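You operate a simulated robot arm through the tools that you are given. There is no shell and no other tool.

You run a simulated robot arm. Do the job below in one go: nothing can be reset, and whatever is moved stays where it is left.

Task
Confirm the alarm, set the tablet to blue, 40 litres and press go.
Fine: next steps through the waters, up and down through the litres; go comes last.

It is judged by the outcome, as a careful person would: the job done as asked, and still so three seconds after it is handed in. It fails if anything else is knocked over, pushed out of place, dropped, spilled or broken.

Robot
A 6-joint arm with a three-finger gripper, fixed in place. Base frame: the origin is on the floor under the middle of its stand, x ahead of it, y to its left, z up. Lengths are in m, angles in degrees, forces in N, time in s.
It reaches about 1.213 m from its shoulder. Its first joint turns from -166.0 to 166.0 degrees. Payload 4.89 kg.
The tool frame sits at the grasp point between the pads (the TCP): z along the fingers, y along the line on which they close. The tips reach 0.03 m beyond it. The gripper opens to 0.164 m; its body begins 0.125 m behind the TCP.
Orientation is that of the tool frame in the base frame, as a unit quaternion [x, y, z, w]. With the fingers straight down and closing along the base's y, the tool's x points along the base's -x, its y along +y and its z along -z.

Tools
- The arm moves only by the tool play_rows. Its argument "deltas" is a list of rows, each a list of 6 numbers: the shift along the tool's x, y, z in m, then the turn, a rotation vector about the tool's x, y, z in degrees. In form: [[tx, ty, tz, ax, ay, az], ...]. A call has 1 to 20 rows; each row is the pose to reach, as a shift and turn from the pose commanded when the call began, along the tool's axes at that moment. "gripper" is the opening in per cent of the stroke, from 0 (shut) to 100 (fully open), set as the call begins (left out, the last holds). Rows are played at 5 a second. More than 0.05 m and 8.6 degrees between two rows, or a gripper value outside its range, and nothing of the call is played. Where a pose cannot be reached the arm comes as near as it can. A force on the tool above 40 N (or 10 N above the force at the start of the call, whichever is more), or a blocked arm, ends the call early, and 0.2 s more pass. Each finger travels about 0.108 m/s and halts on what it meets, pressing with about 25 N; the grip force reading is that of the motor and also rises with nothing between the fingers. The clock runs only during rows and for 0.2 s after the last one: add rows that repeat a pose to give the fingers time. The reply holds the time, the measured pose of the TCP, the force on the tool along the base axes, the opening and the grip force, in the units named above and with some noise, with the torque about the TCP (base axes, N m) and any sound that the robot's microphone picked up.
- Cameras (640 x 400 px; columns grow to the right, rows downward): "scene" is fixed at [0.0484, 0.5003, 1.8178]; the picture's right is [-0.06, -1.00, 0.00], its down [-0.58, 0.03, -0.81] and it looks along [0.81, -0.05, -0.58] (base axes); focal length 366 px, centre (320, 200). "wrist" rides on the gripper at [0.076, -0.002, -0.152] in the tool frame; the picture's right is [0.02, 1.00, 0.00], its down [-0.88, 0.02, -0.47] and it looks along [-0.47, 0.01, 0.88] (tool axes); focal length 247 px, centre (320, 200). There is no depth. A picture from a camera that has moved, and an enlarged one, comes with that camera's place and axes in the base frame and with its lens.
- grab_frame(camera): a new picture of that camera. No time passes.
- raise_lower(by): moves the trunk up (or, below 0, down) by that many m; the arm rides with it, the base frame stays. It gives what a move gives, with no picture.
- enlarge(camera, box): a new picture of the part [left, top, right, bottom] of that camera's present view, enlarged. No time passes.
- job_done(): hands the job in; it is judged then, once.

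Places have to be worked out from the pictures, the camera data and where the tool is seen. Open the gripper and draw the arm clear of the work before you hand the job in, unless the task says otherwise.

The tools are called after "Request:" as a command line: name --pt "numbers of a row" for each row, then --argument value for the rest, lists and objects as JSON in quotes. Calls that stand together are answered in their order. play_rows: Moves the arm, as the interface text tells. Its arguments: {"type":"object","properties":{"deltas":{"type":"array","items":{"type":"array","items":{"type":"number"}}},"gripper":{"type":"number"}},"required":["deltas"]} The other tools are called the same way: raise_lower (by) moves the trunk up or down; grab_frame (camera) takes a picture; enlarge (camera, box) takes an enlarged picture of a part of a camera's view; job_done () hands the job in.

At the start:

```text
time_s: 0.0
eef_pos: [0.597, 0.335, 1.5795]
tool_rot: [0.001, 1.0, 0.0, -0.001]
force: [1.0, -0.6, -0.1]
wrist_torque: [-0.01, 0.0, -0.02]
gripper_width: 0.1641
grip_force: 0.0
trunk travel left (down, up): [-0.175, 0.215]
```

scene: 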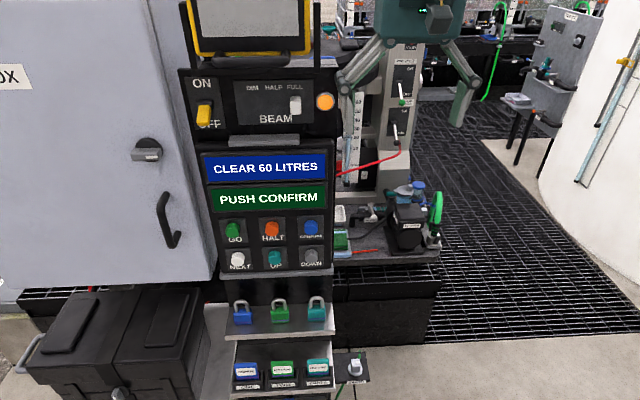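
wrist: 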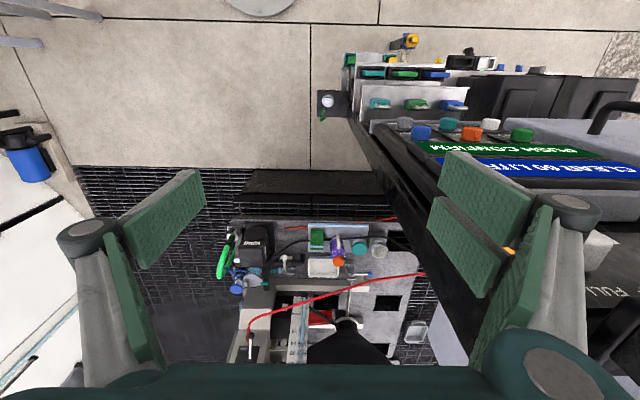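

I'll look at the tablet closely before moving anything.

Request:
enlarge --camera "scene" --box '[180, 130, 350, 280]'

Request:
enlarge --camera "wrist" --box '[340, 60, 640, 250]'

Request:
enlarge --camera "scene" --box '[170, 0, 350, 150]'

```text
2.67 times, centred on (265, 205) of scene
camera zoom: at [0.0484, 0.5003, 1.8178], right [-0.06, -1.0, 0.0], down [-0.58, 0.03, -0.81], along [0.81, -0.05, -0.58], focal length 976 px, centre (467, 187)
```

zoom: 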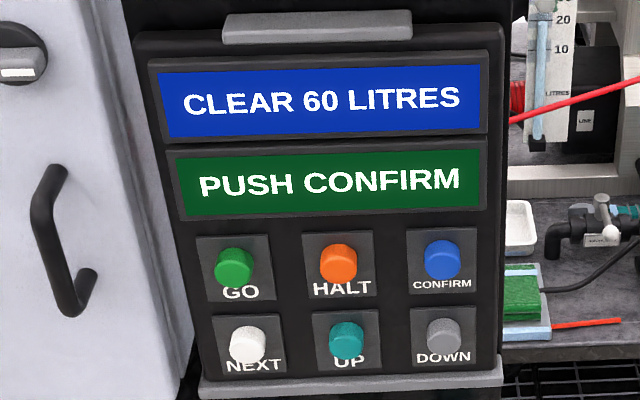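

```text
2.11 times, centred on (490, 155) of wrist
camera zoom: at [0.5208, 0.3322, 1.7309], right [-0.02, 1.0, 0.0], down [0.88, 0.02, 0.47], along [0.47, 0.01, -0.88], focal length 520 px, centre (-38, 295)
```

zoom: 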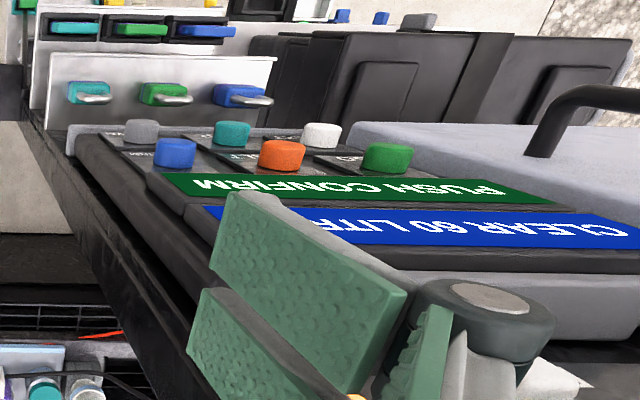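

```text
2.67 times, centred on (260, 75) of scene
camera zoom: at [0.0484, 0.5003, 1.8178], right [-0.06, -1.0, 0.0], down [-0.58, 0.03, -0.81], along [0.81, -0.05, -0.58], focal length 976 px, centre (480, 533)
```

zoom: 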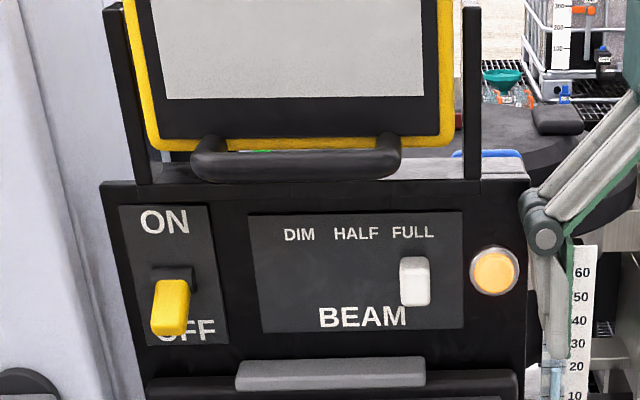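

The tablet reads CLEAR 60 LITRES / PUSH CONFIRM. From both views, the button caps sit near x≈0.60, on a near-vertical face: y≈0.485/0.56/0.637, with the upper row at z≈1.357 and the lower row at z≈1.28. I'll shut the gripper and draw back from the panel before turning the tool to face it.

Request:
play_rows --pt "0 0 0 0 0 0" --pt "0 0 0 0 0 0" --pt "0.04 0 0 0 0 0" --pt "0.08 0 0 0 0 0" --pt "0.12 0 0 0 0 0" --pt "0.15 0 0 0 0 0" --pt "0.15 0 0 0 0 0" --pt "0.15 0 0 0 0 0" --gripper 0

Request:
grab_frame --camera "scene"

Request:
grab_frame --camera "wrist"

```text
time_s: 1.8
eef_pos: [0.4463, 0.3367, 1.5776]
tool_rot: [-0.001, 1.0, 0.0, 0.0]
force: [-1.3, 0.2, -0.9]
wrist_torque: [-0.02, -0.02, 0.02]
gripper_width: 0.0
grip_force: 25.7
trunk travel left (down, up): [-0.175, 0.215]
```

```text
taken
```

scene: 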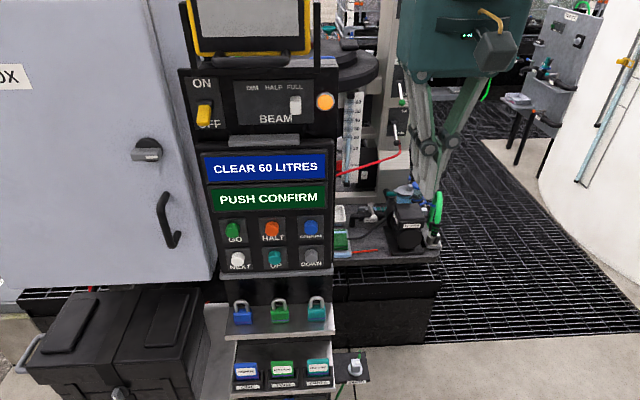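

```text
taken
camera wrist: at [0.3705, 0.3335, 1.7308], right [-0.02, 1.0, 0.0], down [0.88, 0.02, 0.47], along [0.47, 0.01, -0.88], focal length 247 px, centre (320, 200)
```

wrist: 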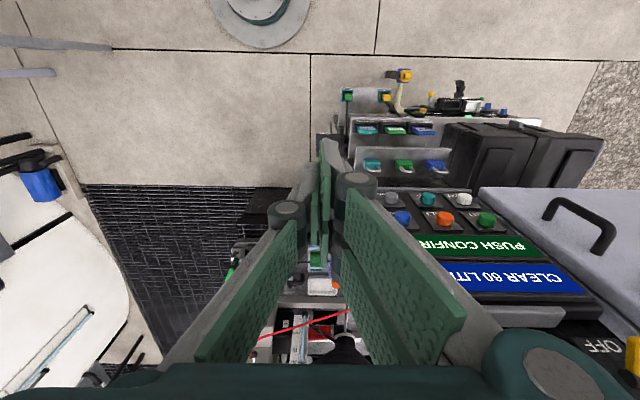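

The shut fingers taper to a narrow tip, and triangulating again from this view gives the same button positions. Next I'll shift left and start tilting the fingers toward the panel, still well in front of it.

Request:
play_rows --pt "0 0.015 0.005 0 -5 0" --pt "0 0.03 0.01 0 -10 0" --pt "0 0.045 0.02 0 -15 0" --pt "0 0.06 0.03 0 -20 0" --pt "0 0.075 0.04 0 -25 0" --pt "0 0.09 0.05 0 -30 0" --pt "0 0.105 0.06 0 -35 0" --pt "0 0.12 0.07 0 -40 0" --pt "0 0.135 0.08 0 -45 0" --pt "0 0.148 0.09 0 -50 0"

Request:
grab_frame --camera "scene"

Request:
grab_frame --camera "wrist"

```text
time_s: 4.0
eef_pos: [0.4487, 0.4828, 1.4891]
tool_rot: [0.0, 0.906, 0.0, 0.423]
force: [-0.8, -0.6, 0.5]
wrist_torque: [0.04, 0.01, 0.02]
gripper_width: 0.0
grip_force: 24.8
trunk travel left (down, up): [-0.175, 0.215]
```

```text
taken
```

scene: 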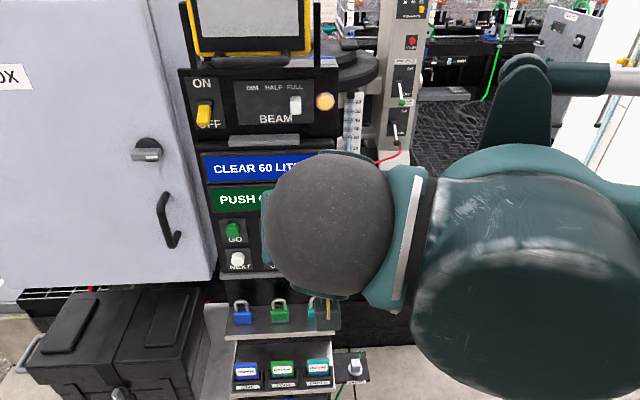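

```text
taken
camera wrist: at [0.2811, 0.4798, 1.5292], right [-0.01, 1.0, -0.02], down [0.2, 0.02, 0.98], along [0.98, 0.01, -0.2], focal length 247 px, centre (320, 200)
```

wrist: 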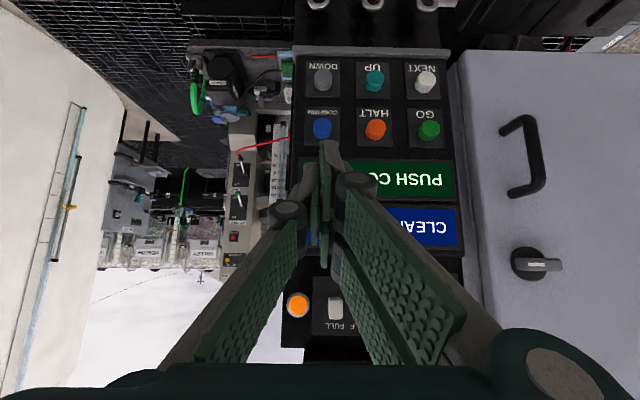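

The wrist camera now has the panel in view, upside down, with CONFIRM just past the tips. I'll continue the turn until the fingers are horizontal and lined up with CONFIRM, stopping about 9 cm short of it.

Request:
play_rows --pt "0.0097 0.0002 0.0111 0 -4.44 0" --pt "0.0193 0.0004 0.0223 0 -8.89 0" --pt "0.0289 0.0006 0.0334 0 -13.33 0" --pt "0.0386 0.0009 0.0446 0 -17.78 0" --pt "0.0482 0.0011 0.0557 0 -22.22 0" --pt "0.0579 0.0013 0.0669 0 -26.67 0" --pt "0.0675 0.0015 0.078 0 -31.11 0" --pt "0.0772 0.0018 0.0892 0 -35.56 0" --pt "0.0868 0.002 0.1003 0 -40 0" --pt "0.0868 0.002 0.1003 0 -40 0"

Request:
grab_frame --camera "wrist"

Request:
grab_frame --camera "scene"

```text
time_s: 6.2
eef_pos: [0.4671, 0.4839, 1.3594]
tool_rot: [0.0, 0.707, 0.0, 0.707]
force: [0.3, 0.5, 0.3]
wrist_torque: [0.01, 0.0, -0.04]
gripper_width: 0.0001
grip_force: 25.2
trunk travel left (down, up): [-0.175, 0.215]
```

```text
taken
camera wrist: at [0.3149, 0.4826, 1.2834], right [0.0, 1.0, -0.02], down [-0.47, 0.02, 0.88], along [0.88, 0.01, 0.47], focal length 247 px, centre (320, 200)
```

wrist: 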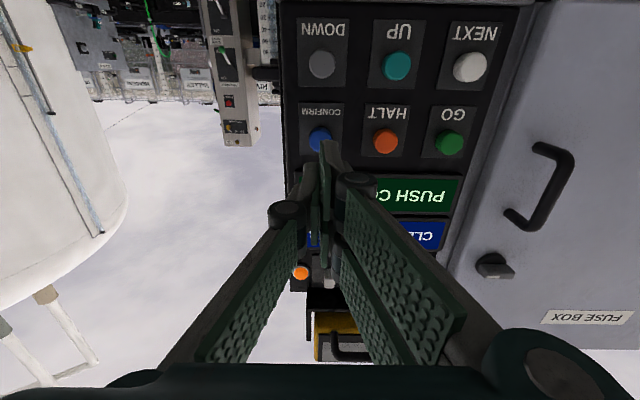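

```text
taken
```

scene: 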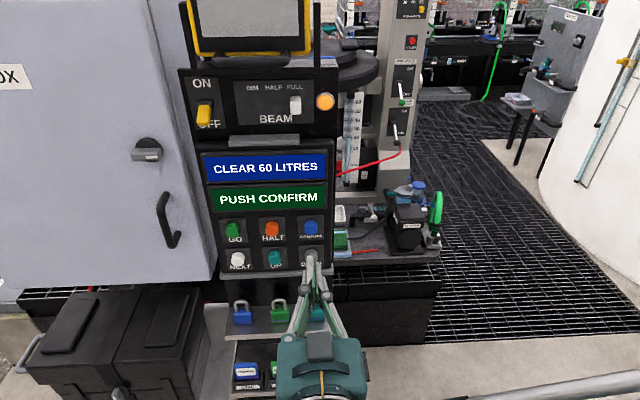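

The fingers now point straight at the panel, and the scene camera can still see the display. I'll zoom in on the fingertips to see how they line up with CONFIRM.

Request:
enlarge --camera "wrist" --box '[260, 90, 400, 200]'

Request:
enlarge --camera "scene" --box '[260, 200, 380, 340]'

```text
3.64 times, centred on (330, 145) of wrist
camera zoom: at [0.3149, 0.4826, 1.2834], right [0.0, 1.0, -0.02], down [-0.47, 0.02, 0.88], along [0.88, 0.01, 0.47], focal length 898 px, centre (284, 400)
```

zoom: 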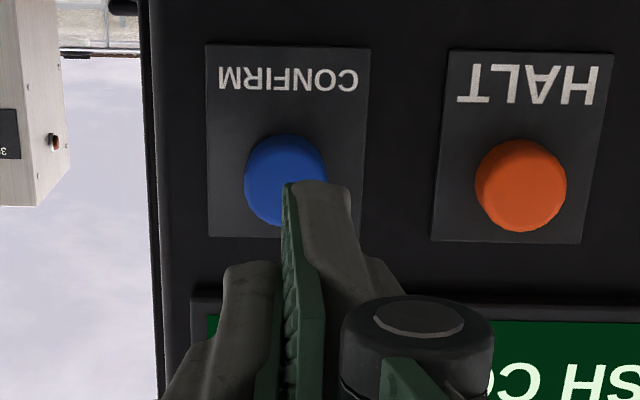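

```text
2.86 times, centred on (320, 270) of scene
camera zoom: at [0.0484, 0.5003, 1.8178], right [-0.06, -1.0, 0.0], down [-0.58, 0.03, -0.81], along [0.81, -0.05, -0.58], focal length 1046 px, centre (320, 0)
```

zoom: 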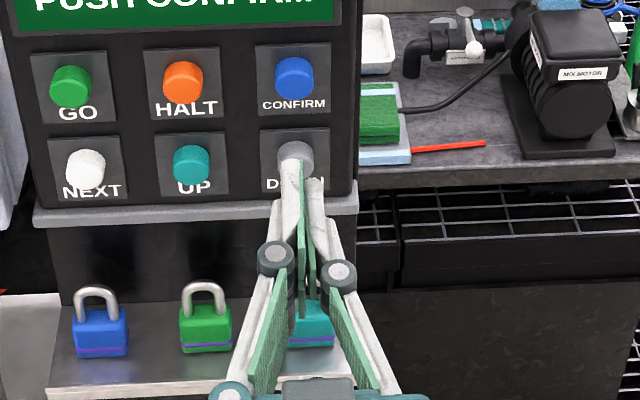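

The shut tips form a compact cluster, roughly ±3 cm vertically and ±1.2 cm sideways, centred on CONFIRM and clear of the other buttons. I'll approach to about 1.5 cm before the cap.

Request:
play_rows --pt "0.002 0.001 0.03 0 0 0" --pt "0.002 0.001 0.06 0 0 0" --pt "0.002 0.001 0.08 0 0 0" --pt "0.002 0.001 0.087 0 0 0" --pt "0.002 0.001 0.087 0 0 0"

Request:
enlarge --camera "wrist" --box '[240, 60, 400, 200]'

Request:
enlarge --camera "scene" --box '[180, 130, 350, 280]'

```text
time_s: 7.4
eef_pos: [0.5545, 0.4855, 1.3553]
tool_rot: [0.0, 0.707, 0.0, 0.707]
force: [1.3, 0.1, -0.7]
wrist_torque: [0.04, -0.01, -0.01]
gripper_width: 0.0
grip_force: 25.6
trunk travel left (down, up): [-0.175, 0.215]
```

```text
2.86 times, centred on (320, 130) of wrist
camera zoom: at [0.4027, 0.4837, 1.2796], right [0.0, 1.0, -0.02], down [-0.47, 0.02, 0.88], along [0.88, 0.01, 0.47], focal length 706 px, centre (320, 400)
```

zoom: 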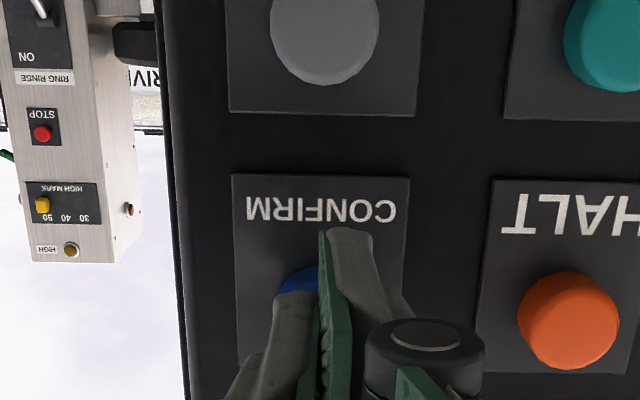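

```text
2.67 times, centred on (265, 205) of scene
camera zoom: at [0.0484, 0.5003, 1.8178], right [-0.06, -1.0, 0.0], down [-0.58, 0.03, -0.81], along [0.81, -0.05, -0.58], focal length 976 px, centre (467, 187)
```

zoom: 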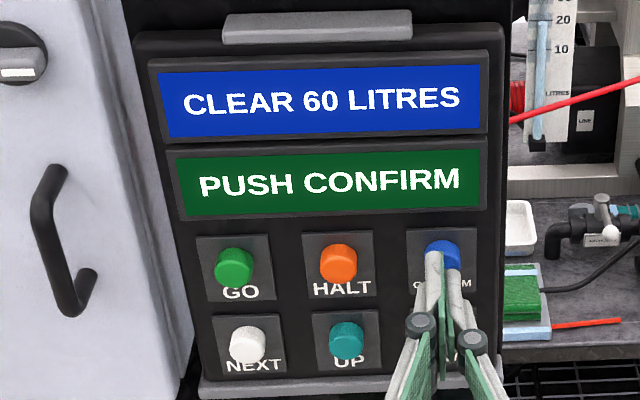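

The tips are just in front of the blue cap. I'll ease forward about 16 mm in small steps, watching for contact force or a sound.

Request:
play_rows --pt "0 0 0.004 0 0 0" --pt "0 0 0.008 0 0 0" --pt "0 0 0.011 0 0 0" --pt "0 0 0.014 0 0 0" --pt "0 0 0.016 0 0 0"

Request:
enlarge --camera "scene" --box '[180, 130, 350, 280]'

Request:
enlarge --camera "wrist" --box '[240, 60, 400, 200]'

```text
time_s: 8.6
eef_pos: [0.5705, 0.4859, 1.3559]
tool_rot: [0.001, 0.707, -0.001, 0.707]
force: [-0.8, 0.5, -0.3]
wrist_torque: [-0.02, -0.02, 0.01]
gripper_width: 0.0061
grip_force: 45.1
trunk travel left (down, up): [-0.175, 0.215]
```

```text
2.67 times, centred on (265, 205) of scene
camera zoom: at [0.0484, 0.5003, 1.8178], right [-0.06, -1.0, 0.0], down [-0.58, 0.03, -0.81], along [0.81, -0.05, -0.58], focal length 976 px, centre (467, 187)
```

zoom: 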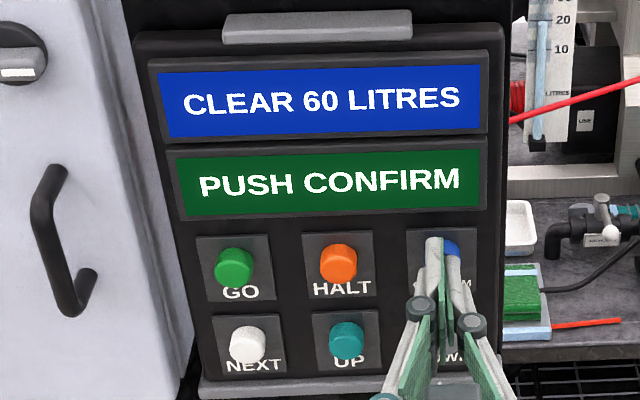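

```text
2.86 times, centred on (320, 130) of wrist
camera zoom: at [0.4186, 0.4831, 1.2793], right [0.0, 1.0, -0.02], down [-0.47, 0.02, 0.88], along [0.88, 0.01, 0.47], focal length 706 px, centre (320, 400)
```

zoom: 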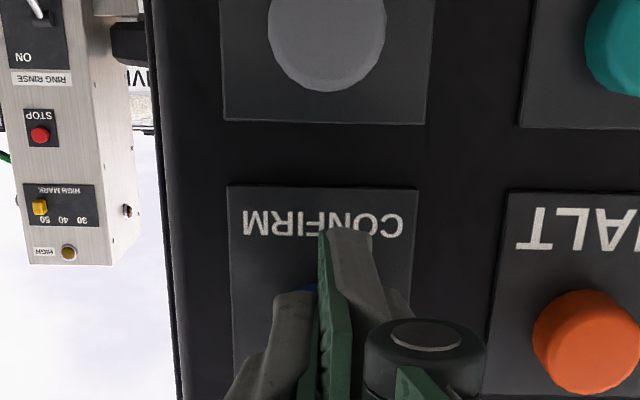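

The gripper reading rose to 6 mm and 45 N, so something is prying the tips apart, yet there's no net force and the display hasn't changed. I'll look closely before pushing any further.

Request:
enlarge --camera "scene" --box '[280, 205, 330, 250]'

Request:
enlarge --camera "wrist" --box '[285, 120, 355, 170]'

```text
8.89 times, centred on (305, 228) of scene
camera zoom: at [0.0484, 0.5003, 1.8178], right [-0.06, -1.0, 0.0], down [-0.58, 0.03, -0.81], along [0.81, -0.05, -0.58], focal length 3253 px, centre (453, -44)
```

zoom: 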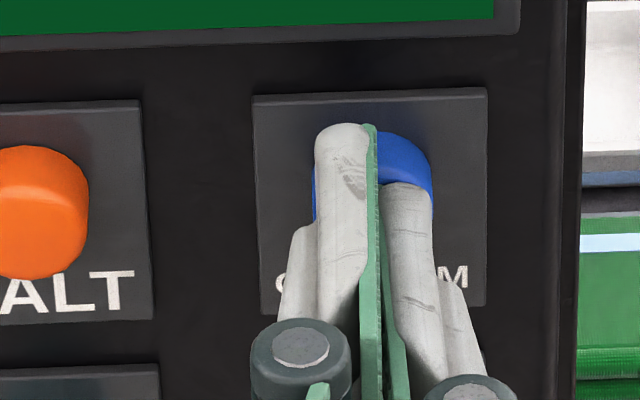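

```text
8.00 times, centred on (320, 145) of wrist
camera zoom: at [0.4186, 0.4831, 1.2793], right [0.0, 1.0, -0.02], down [-0.47, 0.02, 0.88], along [0.88, 0.01, 0.47], focal length 1976 px, centre (320, 640)
```

zoom: 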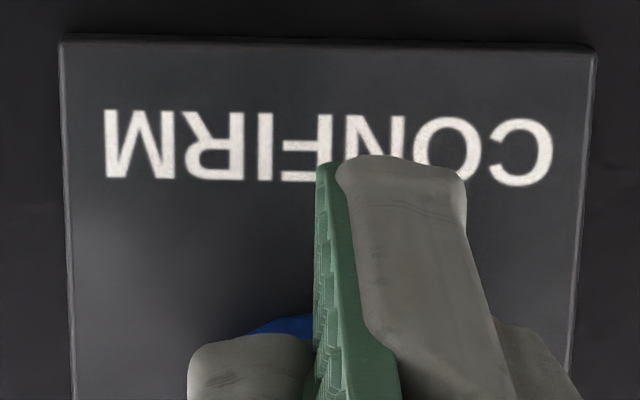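

The thumb tip is on the cap while one of the paired fingers rides its upper edge. With almost no force so far, I'll press 4 mm further and check the readings and display.

Request:
play_rows --pt "0 0 0.002 0 0 0" --pt "0 0 0.004 0 0 0"

Request:
enlarge --camera "scene" --box '[180, 130, 350, 280]'

Request:
enlarge --camera "scene" --box '[280, 205, 330, 250]'

```text
time_s: 9.2
eef_pos: [0.5745, 0.4857, 1.3556]
tool_rot: [0.0, 0.707, 0.0, 0.707]
force: [-2.0, -0.4, -1.5]
wrist_torque: [-0.02, 0.01, 0.01]
gripper_width: 0.006
grip_force: 45.3
trunk travel left (down, up): [-0.175, 0.215]
heard: click
```

```text
2.67 times, centred on (265, 205) of scene
camera zoom: at [0.0484, 0.5003, 1.8178], right [-0.06, -1.0, 0.0], down [-0.58, 0.03, -0.81], along [0.81, -0.05, -0.58], focal length 976 px, centre (467, 187)
```

zoom: 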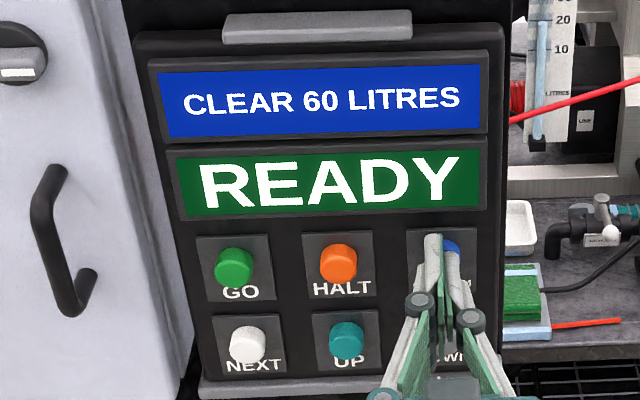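

```text
8.89 times, centred on (305, 228) of scene
camera zoom: at [0.0484, 0.5003, 1.8178], right [-0.06, -1.0, 0.0], down [-0.58, 0.03, -0.81], along [0.81, -0.05, -0.58], focal length 3253 px, centre (453, -44)
```

zoom: 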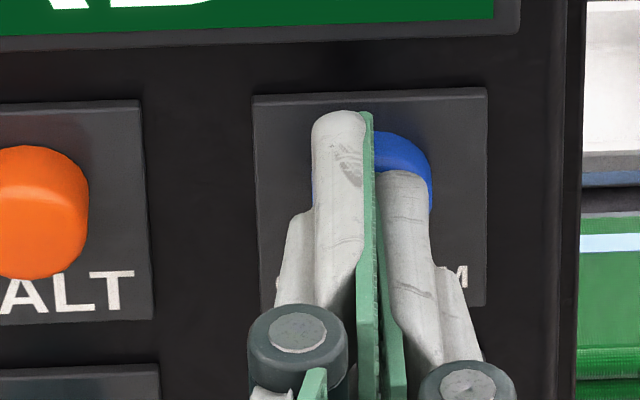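

CONFIRM clicked and the display now reads READY, so the trip point is at a TCP x of about 0.573. I'll back straight off, then shift across and down in front of NEXT.

Request:
play_rows --pt "0 0 -0.02 0 0 0" --pt "0 0 -0.055 0 0 0" --pt "0.02 0.04 -0.055 0 0 0" --pt "0.04 0.08 -0.055 0 0 0" --pt "0.06 0.12 -0.055 0 0 0" --pt "0.0765 0.151 -0.055 0 0 0" --pt "0.0765 0.151 -0.055 0 0 0"

Request:
grab_frame --camera "wrist"

Request:
enlarge --camera "scene" --box '[180, 130, 350, 280]'

```text
time_s: 10.8
eef_pos: [0.52, 0.6425, 1.2769]
tool_rot: [-0.001, 0.707, 0.0, 0.707]
force: [0.0, 3.2, -1.4]
wrist_torque: [-0.03, -0.25, -0.48]
gripper_width: 0.0
grip_force: 45.5
trunk travel left (down, up): [-0.175, 0.215]
```

```text
taken
camera wrist: at [0.367, 0.6394, 1.2008], right [0.0, 1.0, -0.02], down [-0.47, 0.02, 0.88], along [0.88, 0.01, 0.47], focal length 247 px, centre (320, 200)
```

wrist: 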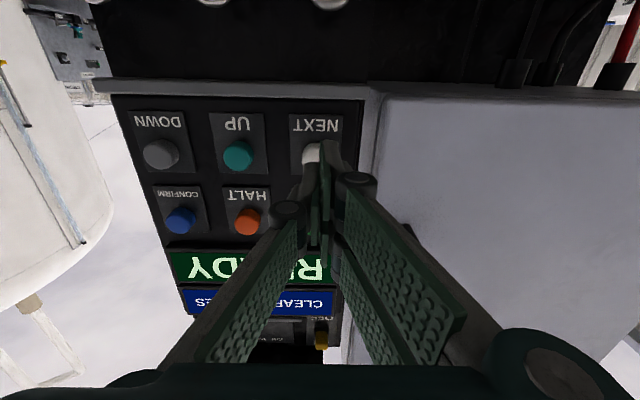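

```text
2.67 times, centred on (265, 205) of scene
camera zoom: at [0.0484, 0.5003, 1.8178], right [-0.06, -1.0, 0.0], down [-0.58, 0.03, -0.81], along [0.81, -0.05, -0.58], focal length 976 px, centre (467, 187)
```

zoom: 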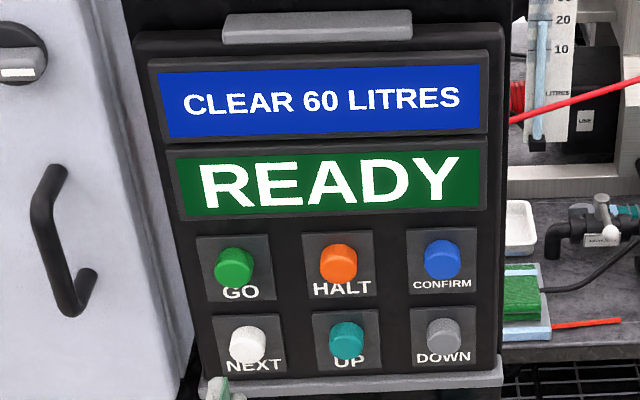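

The readings show 3 N sideways and a small torque, with y reading 5 mm past the command. I'll hold still for a moment to find out whether that's settling or contact.

Request:
play_rows --pt "0 0 0 0 0 0" --pt "0 0 0 0 0 0"

Request:
grab_frame --camera "scene"

Request:
enlarge --camera "wrist" --box '[240, 80, 420, 220]'

```text
time_s: 11.4
eef_pos: [0.5191, 0.6385, 1.2784]
tool_rot: [0.0, 0.707, 0.001, 0.707]
force: [0.6, -0.1, 0.5]
wrist_torque: [0.02, 0.03, 0.04]
gripper_width: 0.0003
grip_force: 45.5
trunk travel left (down, up): [-0.175, 0.215]
```

```text
taken
```

scene: 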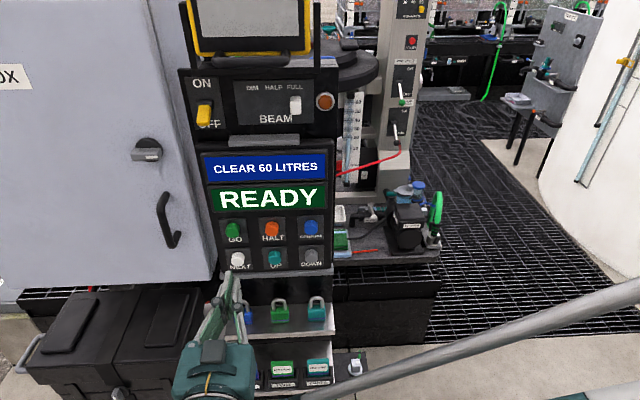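

```text
2.86 times, centred on (330, 150) of wrist
camera zoom: at [0.3673, 0.6359, 1.2024], right [0.0, 1.0, -0.02], down [-0.47, 0.02, 0.88], along [0.88, 0.01, 0.47], focal length 706 px, centre (291, 343)
```

zoom: 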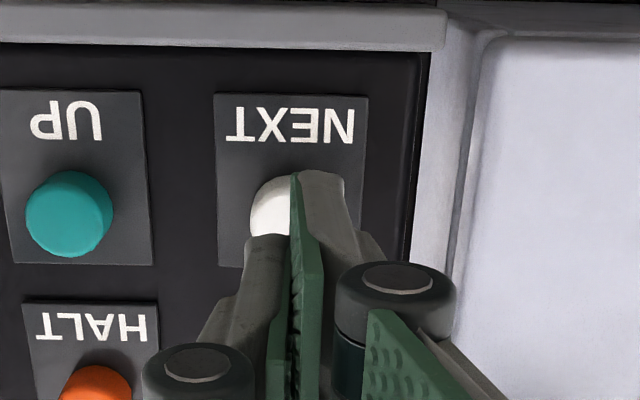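

That was only settling: the readings are back to zero. The orange alarm lamp has also gone out. NEXT is lined up, so I'll press it once to the same depth.

Request:
play_rows --pt "0 0 0.025 0 0 0" --pt "0 0 0.04 0 0 0" --pt "0 0 0.046 0 0 0" --pt "0 0 0.051 0 0 0" --pt "0 0 0.054 0 0 0" --pt "0 0 0.056 0 0 0"

Request:
enlarge --camera "scene" --box '[180, 130, 350, 280]'

```text
time_s: 12.8
eef_pos: [0.5773, 0.6379, 1.2799]
tool_rot: [0.0, 0.707, 0.0, 0.707]
force: [-3.3, 0.2, -0.8]
wrist_torque: [-0.02, 0.01, 0.04]
gripper_width: 0.0057
grip_force: 45.1
trunk travel left (down, up): [-0.175, 0.215]
heard: click
```

```text
2.67 times, centred on (265, 205) of scene
camera zoom: at [0.0484, 0.5003, 1.8178], right [-0.06, -1.0, 0.0], down [-0.58, 0.03, -0.81], along [0.81, -0.05, -0.58], focal length 976 px, centre (467, 187)
```

zoom: 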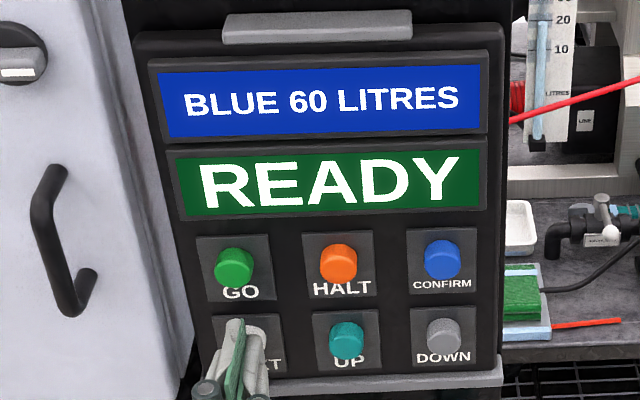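

One click, and the display now reads BLUE 60 LITRES. I'll back off and move across to DOWN at y≈0.484.

Request:
play_rows --pt "0 0 -0.02 0 0 0" --pt "0 0 -0.056 0 0 0" --pt "0 -0.04 -0.056 0 0 0" --pt "0 -0.08 -0.056 0 0 0" --pt "0 -0.12 -0.056 0 0 0" --pt "0 -0.145 -0.056 0 0 0" --pt "0 -0.153 -0.056 0 0 0" --pt "0 -0.153 -0.056 0 0 0" --pt "0 -0.153 -0.056 0 0 0"

Request:
enlarge --camera "wrist" --box '[240, 80, 420, 220]'

Request:
enlarge --camera "scene" --box '[180, 130, 350, 280]'

```text
time_s: 14.8
eef_pos: [0.5193, 0.4851, 1.278]
tool_rot: [0.0, 0.707, 0.001, 0.707]
force: [0.2, -0.4, -0.1]
wrist_torque: [-0.01, -0.04, 0.06]
gripper_width: 0.0
grip_force: 44.9
trunk travel left (down, up): [-0.175, 0.215]
```

```text
2.86 times, centred on (330, 150) of wrist
camera zoom: at [0.3671, 0.4824, 1.2032], right [0.0, 1.0, -0.02], down [-0.47, 0.02, 0.88], along [0.88, 0.01, 0.47], focal length 706 px, centre (291, 343)
```

zoom: 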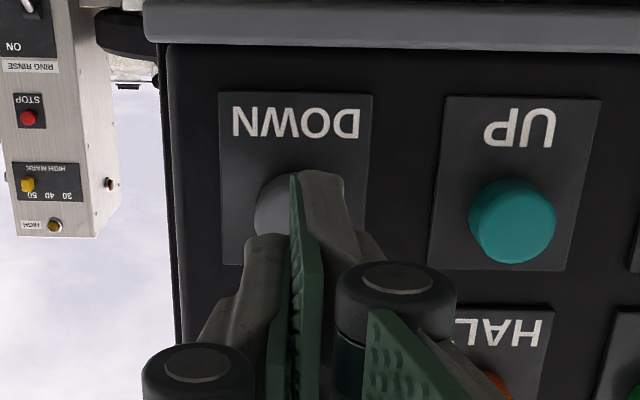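

```text
2.67 times, centred on (265, 205) of scene
camera zoom: at [0.0484, 0.5003, 1.8178], right [-0.06, -1.0, 0.0], down [-0.58, 0.03, -0.81], along [0.81, -0.05, -0.58], focal length 976 px, centre (467, 187)
```

zoom: 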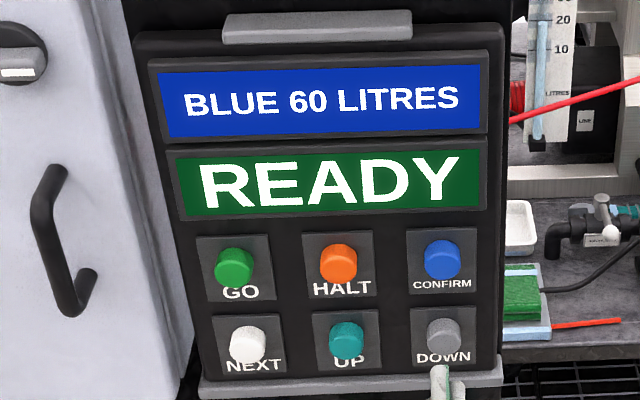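

I'm aligned with DOWN to within about 2 mm. I'll press it once and read the display.

Request:
play_rows --pt "0 0.001 0.025 0 0 0" --pt "0 0.001 0.04 0 0 0" --pt "0 0.001 0.046 0 0 0" --pt "0 0.001 0.051 0 0 0" --pt "0 0.001 0.054 0 0 0" --pt "0 0.001 0.056 0 0 0"

Request:
enlarge --camera "scene" --box '[180, 130, 350, 280]'

```text
time_s: 16.2
eef_pos: [0.5768, 0.4848, 1.2782]
tool_rot: [0.0, 0.707, 0.0, 0.707]
force: [-3.3, 0.7, 0.5]
wrist_torque: [0.02, 0.01, 0.05]
gripper_width: 0.0061
grip_force: 45.3
trunk travel left (down, up): [-0.175, 0.215]
heard: click
```

```text
2.67 times, centred on (265, 205) of scene
camera zoom: at [0.0484, 0.5003, 1.8178], right [-0.06, -1.0, 0.0], down [-0.58, 0.03, -0.81], along [0.81, -0.05, -0.58], focal length 976 px, centre (467, 187)
```

zoom: 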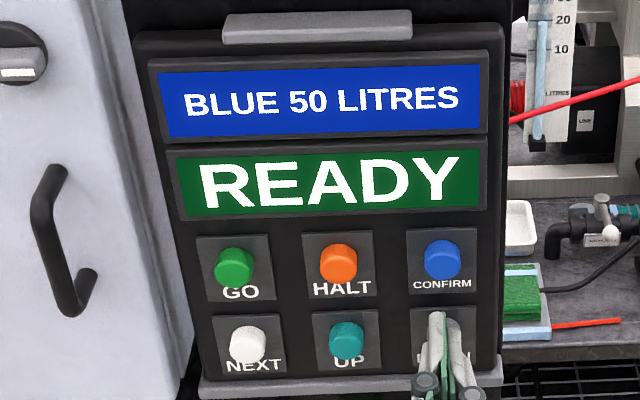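

It went down by 10 to BLUE 50 LITRES. I'll release fully and press DOWN once more to reach 40.

Request:
play_rows --pt "0 0 -0.015 0 0 0" --pt "0 0 -0.035 0 0 0" --pt "0 0 -0.035 0 0 0" --pt "0 0 -0.02 0 0 0" --pt "0 0 -0.012 0 0 0" --pt "0 0 -0.006 0 0 0" --pt "0 0 -0.002 0 0 0" --pt "0 0 0 0 0 0"

Request:
enlarge --camera "scene" --box '[180, 130, 350, 280]'

```text
time_s: 18.0
eef_pos: [0.577, 0.4846, 1.2788]
tool_rot: [0.0, 0.707, 0.0, 0.707]
force: [-3.1, -0.9, 1.0]
wrist_torque: [0.01, -0.02, 0.03]
gripper_width: 0.006
grip_force: 44.9
trunk travel left (down, up): [-0.175, 0.215]
heard: click
```

```text
2.67 times, centred on (265, 205) of scene
camera zoom: at [0.0484, 0.5003, 1.8178], right [-0.06, -1.0, 0.0], down [-0.58, 0.03, -0.81], along [0.81, -0.05, -0.58], focal length 976 px, centre (467, 187)
```

zoom: 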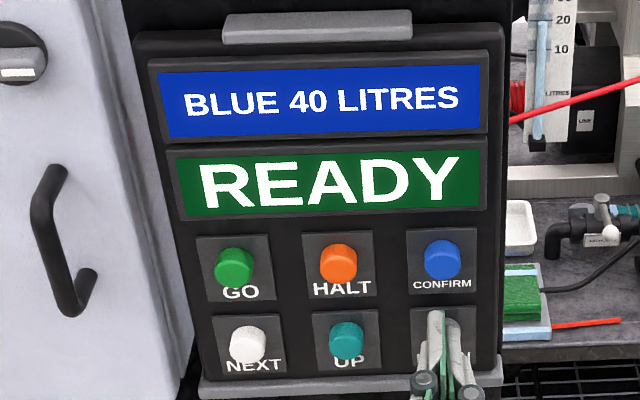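

The display reads BLUE 40 LITRES, READY. I'll back off and move in front of GO at y≈0.637, z≈1.357.

Request:
play_rows --pt "0 0 -0.02 0 0 0" --pt "0 0 -0.056 0 0 0" --pt "-0.02 0.04 -0.056 0 0 0" --pt "-0.04 0.08 -0.056 0 0 0" --pt "-0.06 0.12 -0.056 0 0 0" --pt "-0.072 0.145 -0.056 0 0 0" --pt "-0.077 0.152 -0.056 0 0 0" --pt "-0.077 0.152 -0.056 0 0 0" --pt "-0.077 0.152 -0.056 0 0 0"

Request:
enlarge --camera "wrist" --box '[240, 80, 420, 220]'

Request:
grab_frame --camera "scene"

Request:
grab_frame --camera "wrist"

```text
time_s: 20.0
eef_pos: [0.5216, 0.6351, 1.3552]
tool_rot: [0.001, 0.707, -0.001, 0.707]
force: [1.0, 1.2, -0.1]
wrist_torque: [0.0, -0.02, -0.01]
gripper_width: 0.0
grip_force: 45.4
trunk travel left (down, up): [-0.175, 0.215]
```

```text
2.86 times, centred on (330, 150) of wrist
camera zoom: at [0.3699, 0.634, 1.2797], right [0.0, 1.0, -0.02], down [-0.47, 0.02, 0.88], along [0.88, 0.01, 0.47], focal length 706 px, centre (291, 343)
```

zoom: 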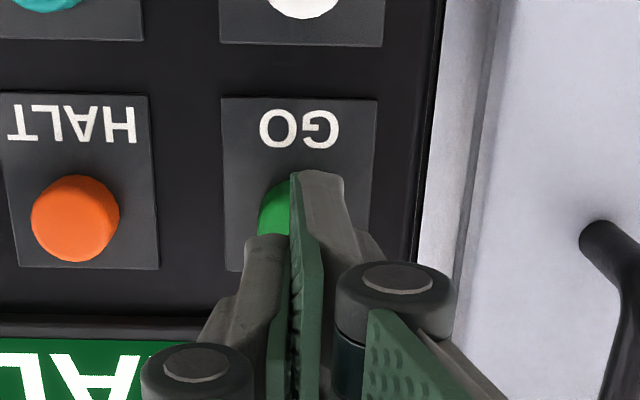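

```text
taken
```

scene: 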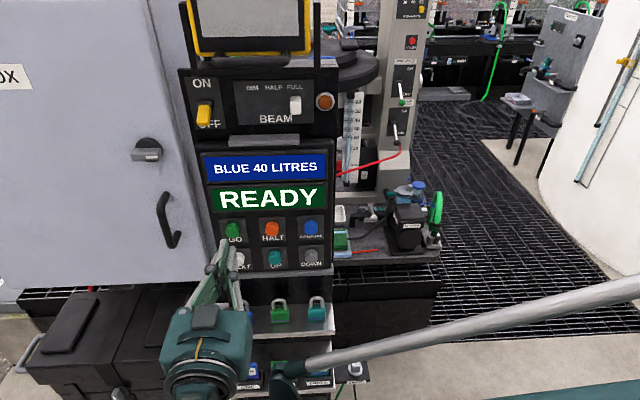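

```text
taken
camera wrist: at [0.3699, 0.634, 1.2797], right [0.0, 1.0, -0.02], down [-0.47, 0.02, 0.88], along [0.88, 0.01, 0.47], focal length 247 px, centre (320, 200)
```

wrist: 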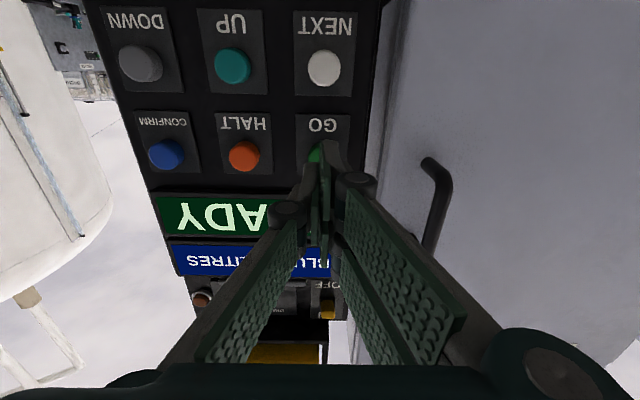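

GO is lined up to within a couple of millimetres, and the knuckle clears the cabinet handle by several centimetres. BLUE 40 LITRES is set, so I'll press GO.

Request:
play_rows --pt "0 0.002 0.025 0 0 0" --pt "0 0.002 0.04 0 0 0" --pt "0 0.002 0.046 0 0 0" --pt "0 0.002 0.051 0 0 0" --pt "0 0.002 0.054 0 0 0" --pt "0 0.002 0.056 0 0 0"

Request:
enlarge --camera "scene" --box '[180, 130, 350, 280]'

```text
time_s: 21.4
eef_pos: [0.5759, 0.6393, 1.3549]
tool_rot: [0.0, 0.707, 0.0, 0.707]
force: [-2.7, -1.3, -0.3]
wrist_torque: [0.0, -0.02, -0.05]
gripper_width: 0.0059
grip_force: 44.8
trunk travel left (down, up): [-0.175, 0.215]
heard: click
```

```text
2.67 times, centred on (265, 205) of scene
camera zoom: at [0.0484, 0.5003, 1.8178], right [-0.06, -1.0, 0.0], down [-0.58, 0.03, -0.81], along [0.81, -0.05, -0.58], focal length 976 px, centre (467, 187)
```

zoom: 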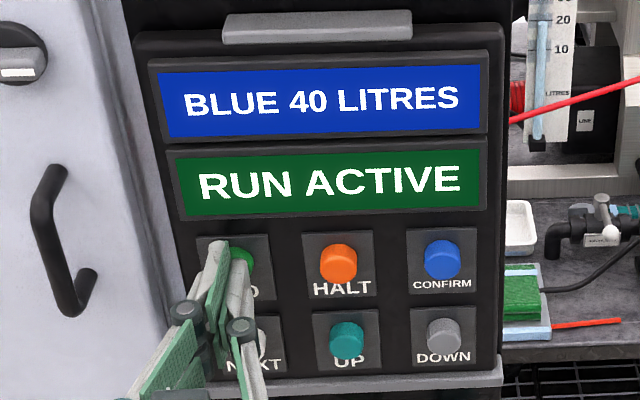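

GO clicked and the display shows BLUE 40 LITRES, RUN ACTIVE. I'll draw straight back and move away from the panel to the right.

Request:
play_rows --pt "0 0 -0.02 0 0 0" --pt "0 0 -0.06 0 0 0" --pt "0 0 -0.1 0 0 0" --pt "0 -0.03 -0.12 0 0 0" --pt "0 -0.07 -0.125 0 0 0" --pt "0 -0.11 -0.125 0 0 0" --pt "0 -0.15 -0.125 0 0 0" --pt "0 -0.15 -0.125 0 0 0" --pt "0 -0.15 -0.125 0 0 0"

Request:
grab_frame --camera "scene"

Request:
grab_frame --camera "wrist"

```text
time_s: 23.4
eef_pos: [0.4528, 0.4904, 1.355]
tool_rot: [0.0, 0.707, 0.0, 0.707]
force: [-0.8, -1.1, -0.1]
wrist_torque: [-0.01, 0.02, 0.13]
gripper_width: 0.0
grip_force: 44.4
trunk travel left (down, up): [-0.175, 0.215]
```

```text
taken
```

scene: 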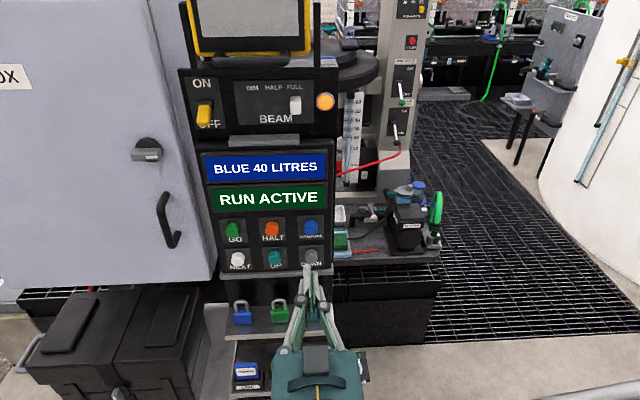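

```text
taken
camera wrist: at [0.2998, 0.4883, 1.279], right [0.0, 1.0, -0.02], down [-0.47, 0.02, 0.88], along [0.88, 0.01, 0.47], focal length 247 px, centre (320, 200)
```

wrist: 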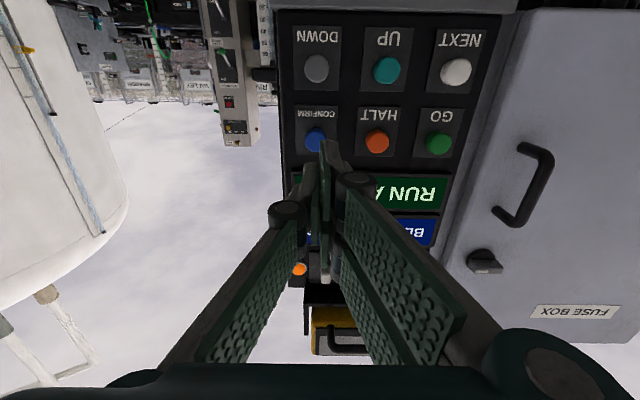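

The display holds RUN ACTIVE, but the orange lamp is lit again, so I'll watch it. I'll open the gripper, retrace the path to a pose well clear of the panel, and then check the lamp and display.

Request:
play_rows --pt "-0.011 -0.008 0 0 4.5 0" --pt "-0.022 -0.016 0 0 9 0" --pt "-0.033 -0.024 0 0 13.5 0" --pt "-0.044 -0.032 0 0 18 0" --pt "-0.055 -0.04 0 0 22.5 0" --pt "-0.066 -0.048 0 0 27 0" --pt "-0.077 -0.056 0 0 31.5 0" --pt "-0.088 -0.064 0 0 36 0" --pt "-0.099 -0.072 0 0 40.5 0" --pt "-0.11 -0.08 0 0 45 0" --pt "-0.121 -0.088 0 0 49.5 0" --pt "-0.132 -0.096 0 0 54 0" --pt "-0.143 -0.104 0 0 58.5 0" --pt "-0.154 -0.112 0 0 63 0" --pt "-0.165 -0.12 0 0 67.5 0" --pt "-0.176 -0.128 0 0 72 0" --pt "-0.187 -0.136 0 0 76.5 0" --pt "-0.198 -0.144 0 0 81 0" --pt "-0.209 -0.15 0 0 85.5 0" --pt "-0.22 -0.154 0 0 90 0" --gripper 100

Request:
grab_frame --camera "scene"

Request:
grab_frame --camera "wrist"

```text
time_s: 27.6
eef_pos: [0.4504, 0.3346, 1.5769]
tool_rot: [0.0, 1.0, 0.0, 0.0]
force: [0.0, -0.5, 0.3]
wrist_torque: [0.11, -0.16, -0.01]
gripper_width: 0.1641
grip_force: 0.1
trunk travel left (down, up): [-0.175, 0.215]
```

```text
taken
```

scene: 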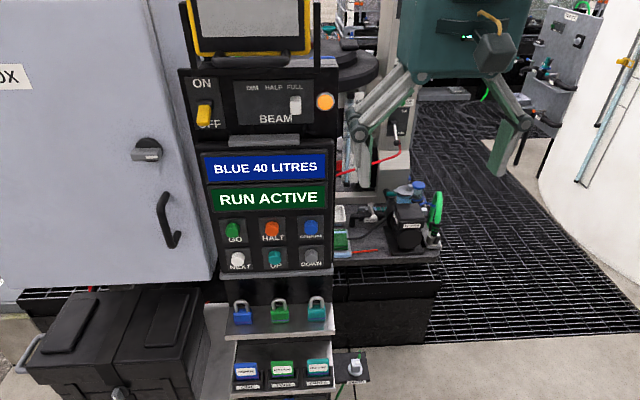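

```text
taken
camera wrist: at [0.3739, 0.3319, 1.7289], right [-0.02, 1.0, 0.0], down [0.88, 0.02, 0.47], along [0.47, 0.01, -0.88], focal length 247 px, centre (320, 200)
```

wrist: 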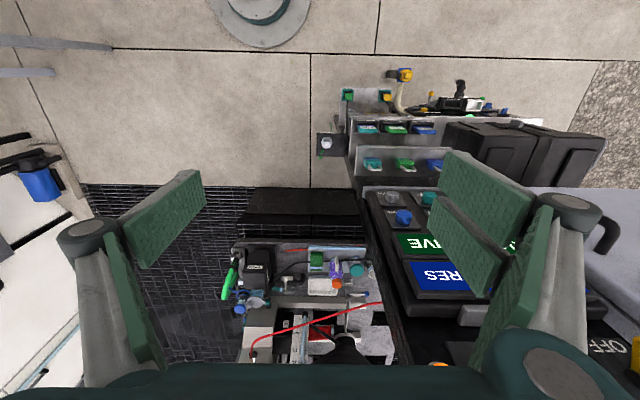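

The arm is clear with the gripper open, and nothing has been disturbed. I'll wait a few seconds to make sure the run holds and to see what the lamp does.

Request:
play_rows --pt "0 0 0 0 0 0" --pt "0 0 0 0 0 0" --pt "0 0 0 0 0 0" --pt "0 0 0 0 0 0" --pt "0 0 0 0 0 0" --pt "0 0 0 0 0 0" --pt "0 0 0 0 0 0" --pt "0 0 0 0 0 0" --pt "0 0 0 0 0 0" --pt "0 0 0 0 0 0" --pt "0 0 0 0 0 0" --pt "0 0 0 0 0 0"

Request:
enlarge --camera "scene" --box '[170, 60, 370, 280]'

```text
time_s: 30.2
eef_pos: [0.452, 0.3351, 1.5754]
tool_rot: [0.0, 1.0, 0.0, 0.0]
force: [0.7, 0.7, -0.2]
wrist_torque: [0.0, 0.0, 0.0]
gripper_width: 0.1641
grip_force: 0.1
trunk travel left (down, up): [-0.175, 0.215]
```

```text
1.82 times, centred on (270, 170) of scene
camera zoom: at [0.0484, 0.5003, 1.8178], right [-0.06, -1.0, 0.0], down [-0.58, 0.03, -0.81], along [0.81, -0.05, -0.58], focal length 665 px, centre (411, 254)
```

zoom: 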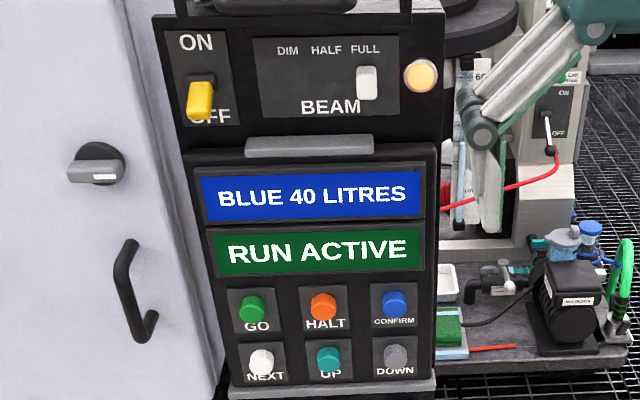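

RUN ACTIVE holds with BLUE 40 LITRES and no new alarm prompt. I'll take one more reading at a different moment to see whether the lamp is steady or flashing.

Request:
play_rows --pt "0 0 0 0 0 0" --pt "0 0 0 0 0 0" --pt "0 0 0 0 0 0"

Request:
enlarge --camera "scene" --box '[170, 60, 370, 280]'

```text
time_s: 31.0
eef_pos: [0.4515, 0.3343, 1.5742]
tool_rot: [0.0, 1.0, 0.0, 0.0]
force: [-0.5, -0.3, 0.6]
wrist_torque: [-0.01, 0.02, 0.02]
gripper_width: 0.164
grip_force: 0.1
trunk travel left (down, up): [-0.175, 0.215]
```

```text
1.82 times, centred on (270, 170) of scene
camera zoom: at [0.0484, 0.5003, 1.8178], right [-0.06, -1.0, 0.0], down [-0.58, 0.03, -0.81], along [0.81, -0.05, -0.58], focal length 665 px, centre (411, 254)
```

zoom: 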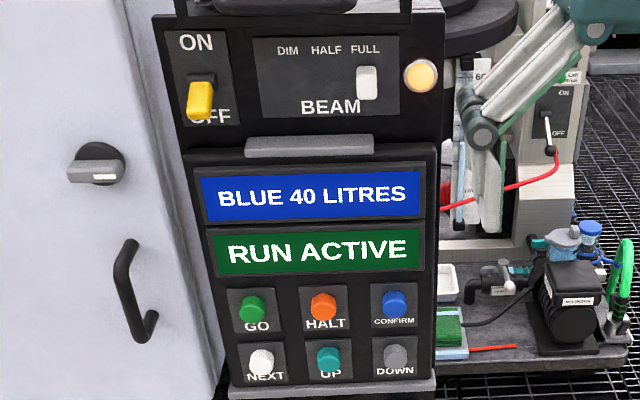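

The lamp is steady while the tablet shows RUN ACTIVE, which looks like a running indicator, and there's no alarm text. The alarm is confirmed, BLUE 40 LITRES is set, GO was pressed last, and the arm is clear with the gripper open, so I'm handing the job in.

Request:
job_done

```text
The job is handed in.
```

I confirmed the alarm, set the tablet to blue and 40 litres, and pressed go last. It showed BLUE 40 LITRES, RUN ACTIVE, and had held that for several seconds when I handed the job in.

- **Presses:** I pressed confirm once, next once (clear to blue), down twice (60 to 40) and go once. I heard a click for each press and checked the display after it.
- **Surroundings:** The pictures showed nothing else moved or knocked over. The arm is back from the panel with the gripper open.
- **Orange lamp:** The lamp by the beam switch went out when I confirmed the alarm and came back on after go. It stayed lit with no alarm text on the display, so I took it for a running light, but nothing on the panel says so.
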